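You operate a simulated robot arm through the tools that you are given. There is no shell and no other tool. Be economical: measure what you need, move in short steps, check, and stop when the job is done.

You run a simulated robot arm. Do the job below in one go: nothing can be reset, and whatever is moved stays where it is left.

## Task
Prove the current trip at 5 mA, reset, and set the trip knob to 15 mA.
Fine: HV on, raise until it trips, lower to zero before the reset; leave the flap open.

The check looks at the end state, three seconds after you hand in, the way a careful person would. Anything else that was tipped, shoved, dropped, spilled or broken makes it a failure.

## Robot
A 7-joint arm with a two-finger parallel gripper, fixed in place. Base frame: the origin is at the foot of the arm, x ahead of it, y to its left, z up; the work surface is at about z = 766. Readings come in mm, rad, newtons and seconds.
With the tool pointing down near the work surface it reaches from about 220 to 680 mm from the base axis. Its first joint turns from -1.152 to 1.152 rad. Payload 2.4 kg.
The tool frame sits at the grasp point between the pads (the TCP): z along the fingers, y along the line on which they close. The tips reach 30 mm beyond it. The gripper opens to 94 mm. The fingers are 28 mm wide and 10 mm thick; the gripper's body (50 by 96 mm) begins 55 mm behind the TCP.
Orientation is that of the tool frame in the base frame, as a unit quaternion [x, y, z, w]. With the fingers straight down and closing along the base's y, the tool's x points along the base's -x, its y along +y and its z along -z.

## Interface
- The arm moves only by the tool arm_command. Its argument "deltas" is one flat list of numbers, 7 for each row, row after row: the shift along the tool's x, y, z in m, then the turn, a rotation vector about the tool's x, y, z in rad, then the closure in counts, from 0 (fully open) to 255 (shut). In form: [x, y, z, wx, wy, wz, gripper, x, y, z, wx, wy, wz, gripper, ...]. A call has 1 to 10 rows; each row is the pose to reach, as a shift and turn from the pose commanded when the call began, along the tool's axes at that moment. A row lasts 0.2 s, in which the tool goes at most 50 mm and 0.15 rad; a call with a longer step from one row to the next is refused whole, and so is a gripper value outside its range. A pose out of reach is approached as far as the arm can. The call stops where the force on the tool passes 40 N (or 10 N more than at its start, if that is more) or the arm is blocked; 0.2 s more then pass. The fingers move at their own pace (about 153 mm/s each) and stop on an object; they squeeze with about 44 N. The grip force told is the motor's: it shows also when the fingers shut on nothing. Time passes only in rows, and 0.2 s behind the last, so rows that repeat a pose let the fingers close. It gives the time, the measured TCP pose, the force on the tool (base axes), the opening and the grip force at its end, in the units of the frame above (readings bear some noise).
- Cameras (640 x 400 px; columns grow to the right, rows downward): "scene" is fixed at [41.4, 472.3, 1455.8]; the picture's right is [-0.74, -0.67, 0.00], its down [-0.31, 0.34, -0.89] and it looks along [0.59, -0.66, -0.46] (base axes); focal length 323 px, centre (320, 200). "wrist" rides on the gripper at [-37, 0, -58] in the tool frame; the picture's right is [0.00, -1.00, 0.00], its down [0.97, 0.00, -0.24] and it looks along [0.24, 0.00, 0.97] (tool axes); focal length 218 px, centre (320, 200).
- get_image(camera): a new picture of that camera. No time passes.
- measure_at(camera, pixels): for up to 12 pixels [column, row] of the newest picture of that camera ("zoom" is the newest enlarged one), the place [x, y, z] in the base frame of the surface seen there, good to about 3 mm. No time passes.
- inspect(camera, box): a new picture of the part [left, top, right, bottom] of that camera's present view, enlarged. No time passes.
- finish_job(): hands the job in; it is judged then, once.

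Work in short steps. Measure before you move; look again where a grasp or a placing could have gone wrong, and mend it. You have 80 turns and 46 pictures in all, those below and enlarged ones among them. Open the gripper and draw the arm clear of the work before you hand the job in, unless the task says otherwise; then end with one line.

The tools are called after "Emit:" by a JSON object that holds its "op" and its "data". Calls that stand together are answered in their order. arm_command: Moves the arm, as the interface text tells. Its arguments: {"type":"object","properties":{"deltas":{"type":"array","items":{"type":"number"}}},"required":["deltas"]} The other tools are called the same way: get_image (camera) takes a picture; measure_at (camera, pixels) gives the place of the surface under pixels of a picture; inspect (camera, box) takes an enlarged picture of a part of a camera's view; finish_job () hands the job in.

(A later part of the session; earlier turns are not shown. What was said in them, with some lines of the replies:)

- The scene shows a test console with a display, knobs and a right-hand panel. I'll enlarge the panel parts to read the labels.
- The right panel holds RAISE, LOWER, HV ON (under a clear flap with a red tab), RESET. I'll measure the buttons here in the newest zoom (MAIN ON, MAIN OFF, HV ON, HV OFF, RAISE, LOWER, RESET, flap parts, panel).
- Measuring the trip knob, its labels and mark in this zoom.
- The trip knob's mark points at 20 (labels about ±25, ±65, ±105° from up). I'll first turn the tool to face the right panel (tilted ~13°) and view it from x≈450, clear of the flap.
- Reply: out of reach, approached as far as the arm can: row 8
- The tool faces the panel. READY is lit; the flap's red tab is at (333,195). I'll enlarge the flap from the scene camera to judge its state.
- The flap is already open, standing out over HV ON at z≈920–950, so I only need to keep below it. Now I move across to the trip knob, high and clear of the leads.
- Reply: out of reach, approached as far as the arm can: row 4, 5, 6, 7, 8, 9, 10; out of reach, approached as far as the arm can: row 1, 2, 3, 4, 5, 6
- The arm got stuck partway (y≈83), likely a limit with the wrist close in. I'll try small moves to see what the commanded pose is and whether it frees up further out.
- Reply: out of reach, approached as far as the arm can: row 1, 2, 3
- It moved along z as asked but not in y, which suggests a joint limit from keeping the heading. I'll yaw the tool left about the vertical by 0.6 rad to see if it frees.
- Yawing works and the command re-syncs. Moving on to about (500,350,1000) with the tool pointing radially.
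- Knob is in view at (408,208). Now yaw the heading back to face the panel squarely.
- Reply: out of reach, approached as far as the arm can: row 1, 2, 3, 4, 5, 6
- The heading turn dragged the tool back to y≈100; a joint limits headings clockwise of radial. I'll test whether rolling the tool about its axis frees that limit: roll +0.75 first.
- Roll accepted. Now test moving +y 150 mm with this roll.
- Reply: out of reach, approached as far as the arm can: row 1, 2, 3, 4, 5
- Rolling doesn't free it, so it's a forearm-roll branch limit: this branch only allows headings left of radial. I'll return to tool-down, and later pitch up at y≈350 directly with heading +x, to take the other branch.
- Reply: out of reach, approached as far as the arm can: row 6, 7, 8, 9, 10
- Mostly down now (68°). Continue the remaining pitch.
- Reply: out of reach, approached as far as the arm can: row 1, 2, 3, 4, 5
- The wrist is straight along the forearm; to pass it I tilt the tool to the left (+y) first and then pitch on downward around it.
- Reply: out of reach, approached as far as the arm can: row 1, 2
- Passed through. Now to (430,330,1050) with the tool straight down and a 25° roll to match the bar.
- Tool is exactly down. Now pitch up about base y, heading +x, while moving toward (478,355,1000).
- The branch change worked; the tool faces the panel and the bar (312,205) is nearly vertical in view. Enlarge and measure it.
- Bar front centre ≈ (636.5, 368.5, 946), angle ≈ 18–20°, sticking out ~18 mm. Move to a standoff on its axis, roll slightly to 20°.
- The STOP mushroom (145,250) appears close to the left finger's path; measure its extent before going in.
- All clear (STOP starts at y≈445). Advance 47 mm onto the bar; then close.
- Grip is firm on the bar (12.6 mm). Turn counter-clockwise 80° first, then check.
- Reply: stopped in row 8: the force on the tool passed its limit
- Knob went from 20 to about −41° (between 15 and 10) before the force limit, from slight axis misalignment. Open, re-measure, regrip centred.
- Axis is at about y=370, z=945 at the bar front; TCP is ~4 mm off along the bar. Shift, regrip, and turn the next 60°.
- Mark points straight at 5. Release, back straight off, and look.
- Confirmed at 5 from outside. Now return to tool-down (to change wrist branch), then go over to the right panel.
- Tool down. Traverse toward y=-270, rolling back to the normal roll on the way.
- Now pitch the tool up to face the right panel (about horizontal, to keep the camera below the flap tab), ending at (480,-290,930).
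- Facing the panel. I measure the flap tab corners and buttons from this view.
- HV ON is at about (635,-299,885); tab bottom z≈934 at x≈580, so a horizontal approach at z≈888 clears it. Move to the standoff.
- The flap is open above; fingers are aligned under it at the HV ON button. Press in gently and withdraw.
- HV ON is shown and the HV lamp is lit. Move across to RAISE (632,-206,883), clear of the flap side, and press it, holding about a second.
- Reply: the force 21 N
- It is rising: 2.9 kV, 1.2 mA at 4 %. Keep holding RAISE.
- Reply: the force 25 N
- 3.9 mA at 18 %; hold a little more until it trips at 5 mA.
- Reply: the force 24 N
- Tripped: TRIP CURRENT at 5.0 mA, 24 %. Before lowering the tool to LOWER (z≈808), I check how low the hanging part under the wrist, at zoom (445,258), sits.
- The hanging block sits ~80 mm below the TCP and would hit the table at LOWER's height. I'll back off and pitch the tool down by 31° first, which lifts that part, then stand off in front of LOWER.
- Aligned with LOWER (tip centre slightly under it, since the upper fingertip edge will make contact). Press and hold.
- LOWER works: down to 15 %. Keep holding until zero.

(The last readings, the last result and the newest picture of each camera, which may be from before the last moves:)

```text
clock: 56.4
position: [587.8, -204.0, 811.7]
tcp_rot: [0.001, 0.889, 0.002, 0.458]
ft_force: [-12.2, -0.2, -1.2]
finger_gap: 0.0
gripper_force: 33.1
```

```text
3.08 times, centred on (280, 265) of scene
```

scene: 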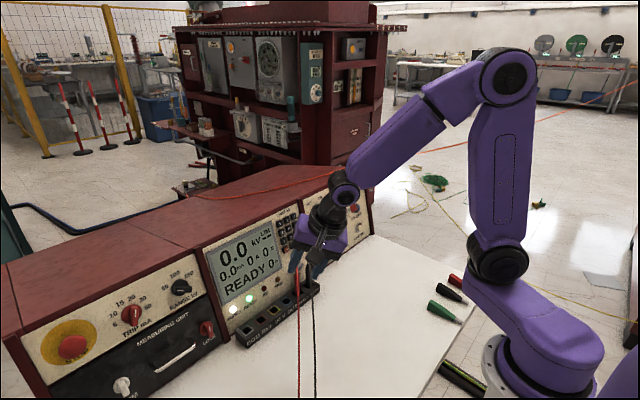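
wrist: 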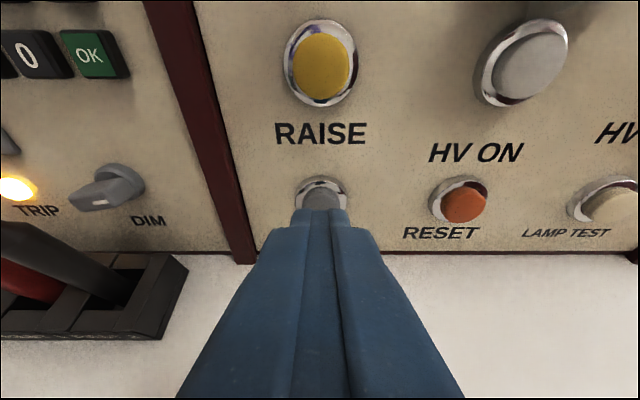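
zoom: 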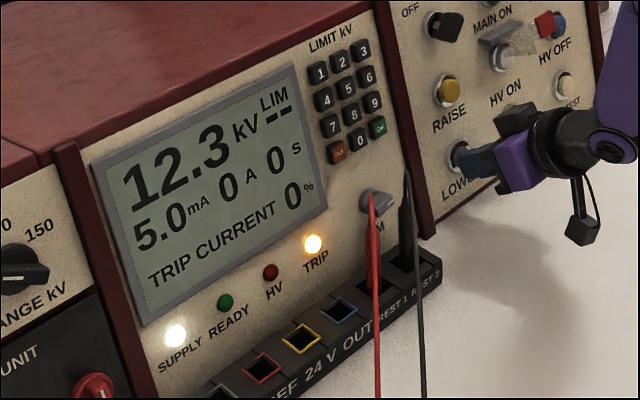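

0 % reached with the trip still latched. Back off, shift to RESET (y≈-299) and press it once, then withdraw.

Emit:
{"op": "arm_command", "data": {"deltas": [0, 0, -0.045, 0, 0, 0, 255, 0, -0.047, -0.05, 0, 0, 0, 255, 0, -0.095, -0.05, 0, 0, 0, 255, 0, -0.095, -0.02, 0, 0, 0, 255, 0, -0.095, -0.006, 0, 0, 0, 255, 0, -0.095, 0.0, 0, 0, 0, 255, 0, -0.095, 0.002, 0, 0, 0, 255, 0, -0.095, 0.002, 0, 0, 0, 255, 0, -0.095, -0.04, 0, 0, 0, 255, 0, -0.095, -0.08, 0, 0, 0, 255]}}

Emit:
{"op": "inspect", "data": {"camera": "scene", "box": [200, 160, 400, 330]}}

```text
clock: 58.5
position: [522.5, -296.5, 858.4]
tcp_rot: [0.0, 0.888, 0.003, 0.459]
ft_force: [0.3, 0.3, -0.3]
finger_gap: 0.2
gripper_force: 33.0
```

```text
2.35 times, centred on (300, 245) of scene
```

zoom: 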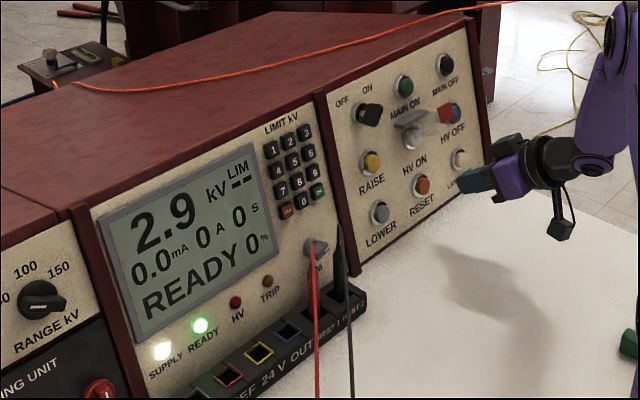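

Reset succeeded: READY, trip lamp out. Now back to tool-down and over to the trip knob again.

Emit:
{"op": "arm_command", "data": {"deltas": [-0.0123, 0.008, -0.0301, 0, 0.136, 0, 255, -0.0246, 0.016, -0.0602, 0, 0.272, 0, 255, -0.0369, 0.024, -0.0903, 0, 0.408, 0, 255, -0.0491, 0.032, -0.1203, 0, 0.545, 0, 255, -0.0614, 0.04, -0.1504, 0, 0.681, 0, 255, -0.0737, 0.048, -0.1805, 0, 0.817, 0, 255, -0.086, 0.056, -0.2106, 0, 0.953, 0, 255, -0.086, 0.056, -0.2106, 0, 0.953, 0, 255]}}

```text
clock: 60.4
position: [399.6, -244.8, 1051.8]
tcp_rot: [-0.001, 1.0, 0.002, -0.001]
ft_force: [-0.1, 0.0, -0.1]
finger_gap: 0.1
gripper_force: 33.1
```

Emit:
{"op": "arm_command", "data": {"deltas": [-0.0025, 0.045, 0, 0, 0, -0.14, 200, -0.005, 0.09, 0, 0, 0, -0.28, 200, -0.0075, 0.135, 0, 0, 0, -0.42, 200, -0.01, 0.18, 0, 0, 0, -0.56, 200, -0.0125, 0.225, 0, 0, 0, -0.7, 200, -0.015, 0.27, 0, 0, 0, -0.84, 200, -0.0175, 0.315, 0, 0, 0, -0.98, 200, -0.02, 0.36, 0, 0, 0, -1.12, 200, -0.0225, 0.405, 0, 0, 0, -1.26, 200, -0.025, 0.45, 0, 0, 0, -1.4, 200]}}

```text
clock: 62.5
position: [420.8, 209.3, 1056.5]
tcp_rot: [-0.646, 0.763, 0.002, 0.001]
ft_force: [-0.1, 0.0, 0.3]
finger_gap: 20.5
gripper_force: 0.0
```

Emit:
{"op": "arm_command", "data": {"deltas": [-0.0423, 0.0057, 0.002, 0, 0, -0.113, 170, -0.0847, 0.0113, 0.004, 0, 0, -0.227, 150, -0.127, 0.017, 0.006, 0, 0, -0.34, 150, -0.127, 0.017, 0.006, 0, 0, -0.34, 150]}}

```text
clock: 63.5
position: [426.4, 335.5, 1048.8]
tcp_rot: [0.766, -0.643, -0.001, -0.002]
ft_force: [-0.3, 0.5, -0.1]
finger_gap: 38.8
gripper_force: 0.0
```

Tool down at y=335. Pitch up to face the knob at (485,370,981).

Emit:
{"op": "arm_command", "data": {"deltas": [-0.0024, -0.0063, 0.0068, 0.1319, 0.0232, 0, 150, -0.0047, -0.0126, 0.0136, 0.2638, 0.0464, 0, 150, -0.0071, -0.0189, 0.0204, 0.3957, 0.0696, 0, 150, -0.0094, -0.0252, 0.0272, 0.5276, 0.0928, 0, 150, -0.0118, -0.0315, 0.034, 0.6595, 0.116, 0, 150, -0.0141, -0.0378, 0.0408, 0.7914, 0.1392, 0, 150, -0.0165, -0.0441, 0.0476, 0.9233, 0.1624, 0, 150, -0.0188, -0.0504, 0.0544, 1.0552, 0.1856, 0, 150, -0.0212, -0.0567, 0.0612, 1.1871, 0.2088, 0, 150, -0.0235, -0.063, 0.068, 1.319, 0.232, 0, 150]}}

Emit:
{"op": "get_image", "data": {"camera": "wrist"}}

```text
clock: 65.8
position: [488.6, 368.5, 980.5]
tcp_rot: [0.598, -0.505, 0.476, -0.401]
ft_force: [0.4, -0.7, -0.1]
finger_gap: 38.8
gripper_force: 0.0
```

```text
11 pictures are left
```

wrist: 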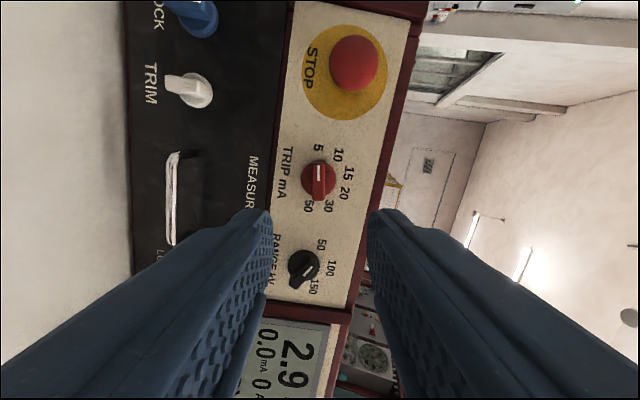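

Knob mark still at 5. Advance to a standoff on the axis and check alignment.

Emit:
{"op": "arm_command", "data": {"deltas": [-0.0017, 0.0006, 0.045, 0, 0, 0, 150, -0.0017, 0.0006, 0.085, 0, 0, 0, 150, -0.0017, 0.0006, 0.085, 0, 0, 0, 150]}}

Emit:
{"op": "inspect", "data": {"camera": "wrist", "box": [240, 110, 400, 270]}}

```text
clock: 66.5
position: [571.1, 369.9, 961.8]
tcp_rot: [0.599, -0.506, 0.476, -0.4]
ft_force: [-0.6, -0.1, -0.6]
finger_gap: 38.6
gripper_force: 0.1
```

```text
2.50 times, centred on (320, 190) of wrist
```

zoom: 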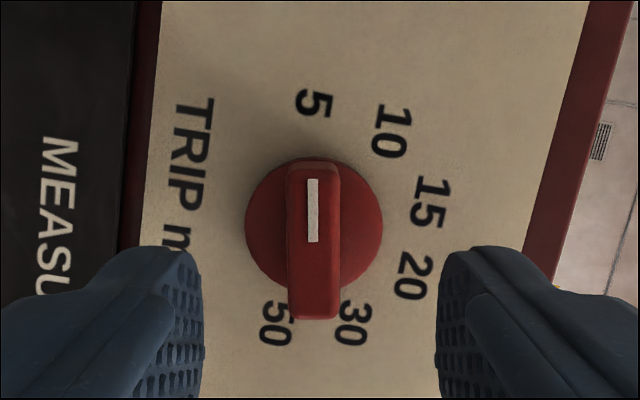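

Emit:
{"op": "measure_at", "data": {"camera": "zoom", "pixels": [[313, 182], [315, 300], [313, 240], [292, 240], [335, 240], [250, 225], [378, 225], [314, 160], [314, 310]]}}

```text
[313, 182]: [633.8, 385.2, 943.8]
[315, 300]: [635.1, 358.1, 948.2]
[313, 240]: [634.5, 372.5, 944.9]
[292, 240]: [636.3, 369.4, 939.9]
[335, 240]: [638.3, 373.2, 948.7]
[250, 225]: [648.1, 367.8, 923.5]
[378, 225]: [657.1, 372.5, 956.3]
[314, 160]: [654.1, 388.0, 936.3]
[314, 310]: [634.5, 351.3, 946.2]
```

Axis ≈ (636, 370, 945), well aligned. Advance, grip, and turn clockwise about 57° first.

Emit:
{"op": "arm_command", "data": {"deltas": [0, 0.0015, 0.02, 0, 0, 0, 150, 0, 0.0015, 0.04, 0, 0, 0, 150, 0, 0.0015, 0.05, 0, 0, 0, 150, 0, 0.0015, 0.05, 0, 0, 0, 150, 0, 0.0015, 0.05, 0, 0, 0, 240, 0, 0.0015, 0.05, 0, 0, 0, 240]}}

Emit:
{"op": "arm_command", "data": {"deltas": [0, 0, 0, 0, 0, 0.12, 240, 0, 0, 0, 0, 0, 0.24, 240, 0, 0, 0, 0, 0, 0.36, 240, 0, 0, 0, 0, 0, 0.48, 240, 0, 0, 0, 0, 0, 0.6, 240, 0, 0, 0, 0, 0, 0.72, 240, 0, 0, 0, 0, 0, 0.84, 240, 0, 0, 0, 0, 0, 0.96, 240, 0, 0, 0, 0, 0, 0.96, 240]}}

```text
clock: 68.0
position: [618.3, 370.5, 947.1]
tcp_rot: [0.598, -0.505, 0.475, -0.401]
ft_force: [5.1, 1.9, 2.5]
finger_gap: 12.6
gripper_force: 44.5
```

```text
clock: 70.0
position: [617.7, 371.7, 949.5]
tcp_rot: [-0.297, 0.725, -0.237, 0.575]
ft_force: [14.8, 10.9, 11.8]
finger_gap: 12.9
gripper_force: 44.7
```

Turned to ≈ −45° (force 22 N). Continue the remaining 25° to reach 15 (−20°).

Emit:
{"op": "arm_command", "data": {"deltas": [0, 0, 0, 0, 0, 0.11, 240, 0, 0, 0, 0, 0, 0.22, 240, 0, 0, 0, 0, 0, 0.33, 240, 0, 0, 0, 0, 0, 0.43, 240, 0, 0, 0, 0, 0, 0.43, 240]}}

Emit:
{"op": "get_image", "data": {"camera": "wrist"}}

```text
clock: 71.2
position: [617.8, 370.4, 949.0]
tcp_rot: [-0.134, 0.771, -0.108, 0.613]
ft_force: [9.3, 4.8, 18.0]
finger_gap: 13.0
gripper_force: 44.4
```

```text
9 pictures are left
```

wrist: 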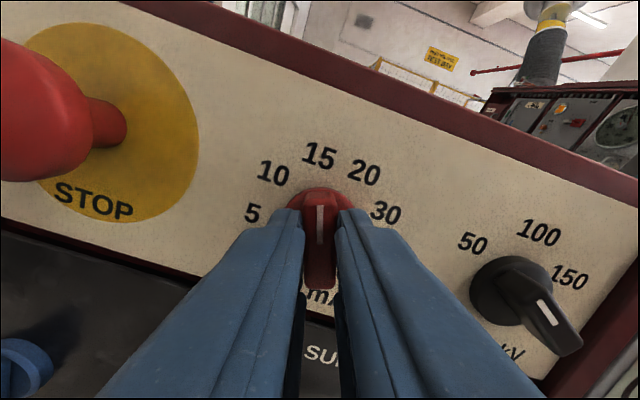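

Mark points at 15. Release and withdraw straight back, then verify knobs (RANGE included) from outside.

Emit:
{"op": "arm_command", "data": {"deltas": [0, 0, 0, 0, 0, 0, 150, 0, 0, 0, 0, 0, 0, 150, 0, 0, -0.04, 0, 0, 0, 150, 0, 0, -0.08, 0, 0, 0, 150, 0, 0, -0.12, 0, 0, 0, 150, 0, 0, -0.15, 0, 0, 0, 150, 0, 0, -0.15, 0, 0, 0, 150]}}

Emit:
{"op": "get_image", "data": {"camera": "wrist"}}

Emit:
{"op": "inspect", "data": {"camera": "scene", "box": [60, 210, 300, 360]}}

```text
clock: 72.8
position: [473.4, 370.5, 982.6]
tcp_rot: [-0.136, 0.772, -0.11, 0.611]
ft_force: [-0.2, 0.5, 0.4]
finger_gap: 38.6
gripper_force: 0.0
```

```text
8 pictures are left
```

wrist: 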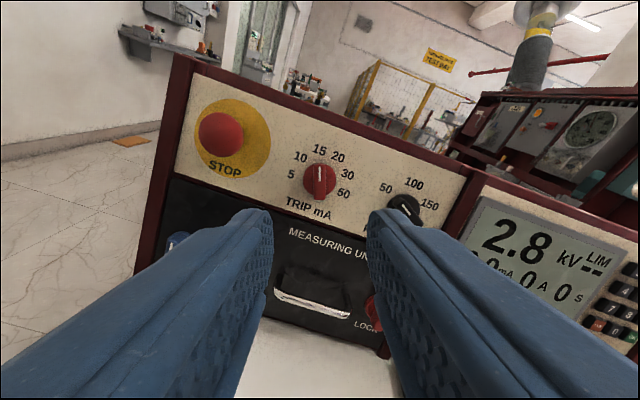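

```text
2.67 times, centred on (180, 285) of scene
```

zoom: 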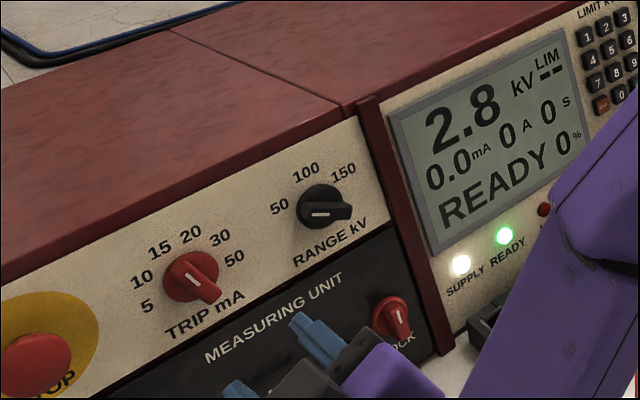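

RANGE is unchanged and READY shows 0 %. Enlarge the trip knob to confirm precisely.

Emit:
{"op": "inspect", "data": {"camera": "wrist", "box": [270, 130, 370, 230]}}

```text
4.00 times, centred on (320, 180) of wrist
```

zoom: 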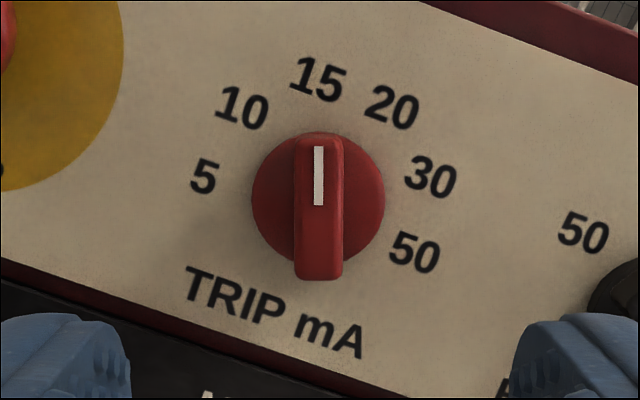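

Exactly at 15. Open the gripper and draw the arm up and clear.

Emit:
{"op": "arm_command", "data": {"deltas": [-0.0069, -0.0047, -0.0091, -0.0447, 0.122, 0, 100, -0.0138, -0.0094, -0.0182, -0.0894, 0.244, 0, 50, -0.0207, -0.0141, -0.0273, -0.1341, 0.366, 0, 0, -0.0276, -0.0188, -0.0364, -0.1788, 0.488, 0, 0, -0.0345, -0.0235, -0.0455, -0.2235, 0.61, 0, 0, -0.0414, -0.0282, -0.0546, -0.2682, 0.732, 0, 0, -0.0483, -0.0329, -0.0637, -0.3129, 0.854, 0, 0, -0.0552, -0.0376, -0.0728, -0.3576, 0.976, 0, 0, -0.0621, -0.0423, -0.0819, -0.4023, 1.098, 0, 0, -0.069, -0.047, -0.091, -0.447, 1.22, 0, 0]}}

Emit:
{"op": "get_image", "data": {"camera": "scene"}}

Emit:
{"op": "inspect", "data": {"camera": "scene", "box": [200, 160, 400, 330]}}

```text
clock: 75.0
position: [401.6, 349.1, 1080.7]
tcp_rot: [-0.175, 0.984, -0.003, 0.019]
ft_force: [-0.1, 0.0, -0.1]
finger_gap: 94.1
gripper_force: 0.0
```

```text
5 pictures are left
```

scene: 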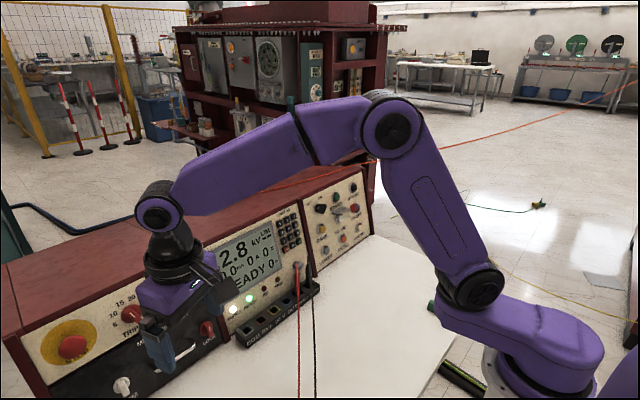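

```text
2.35 times, centred on (300, 245) of scene
```

zoom: 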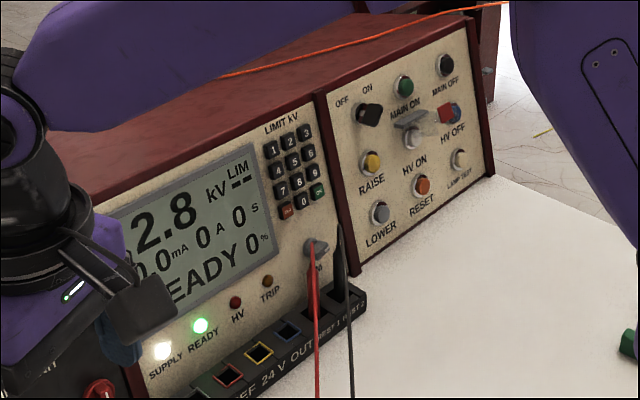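

The panel shows READY, 0 % and no trip lamp. The flap is open, the knob is at 15, and the arm is clear with the gripper open. Handing in.

Emit:
{"op": "finish_job", "data": {}}

```text
The job is handed in.
```

The current trip worked at 5 mA: it tripped at 5.0 mA and 12.3 kV. I lowered the output to 0 % and then reset it to READY. The trip knob is now at 15 mA and the flap is open. At hand-in the display still showed 2.8 kV, slowly falling, with 0.0 mA and HV off.
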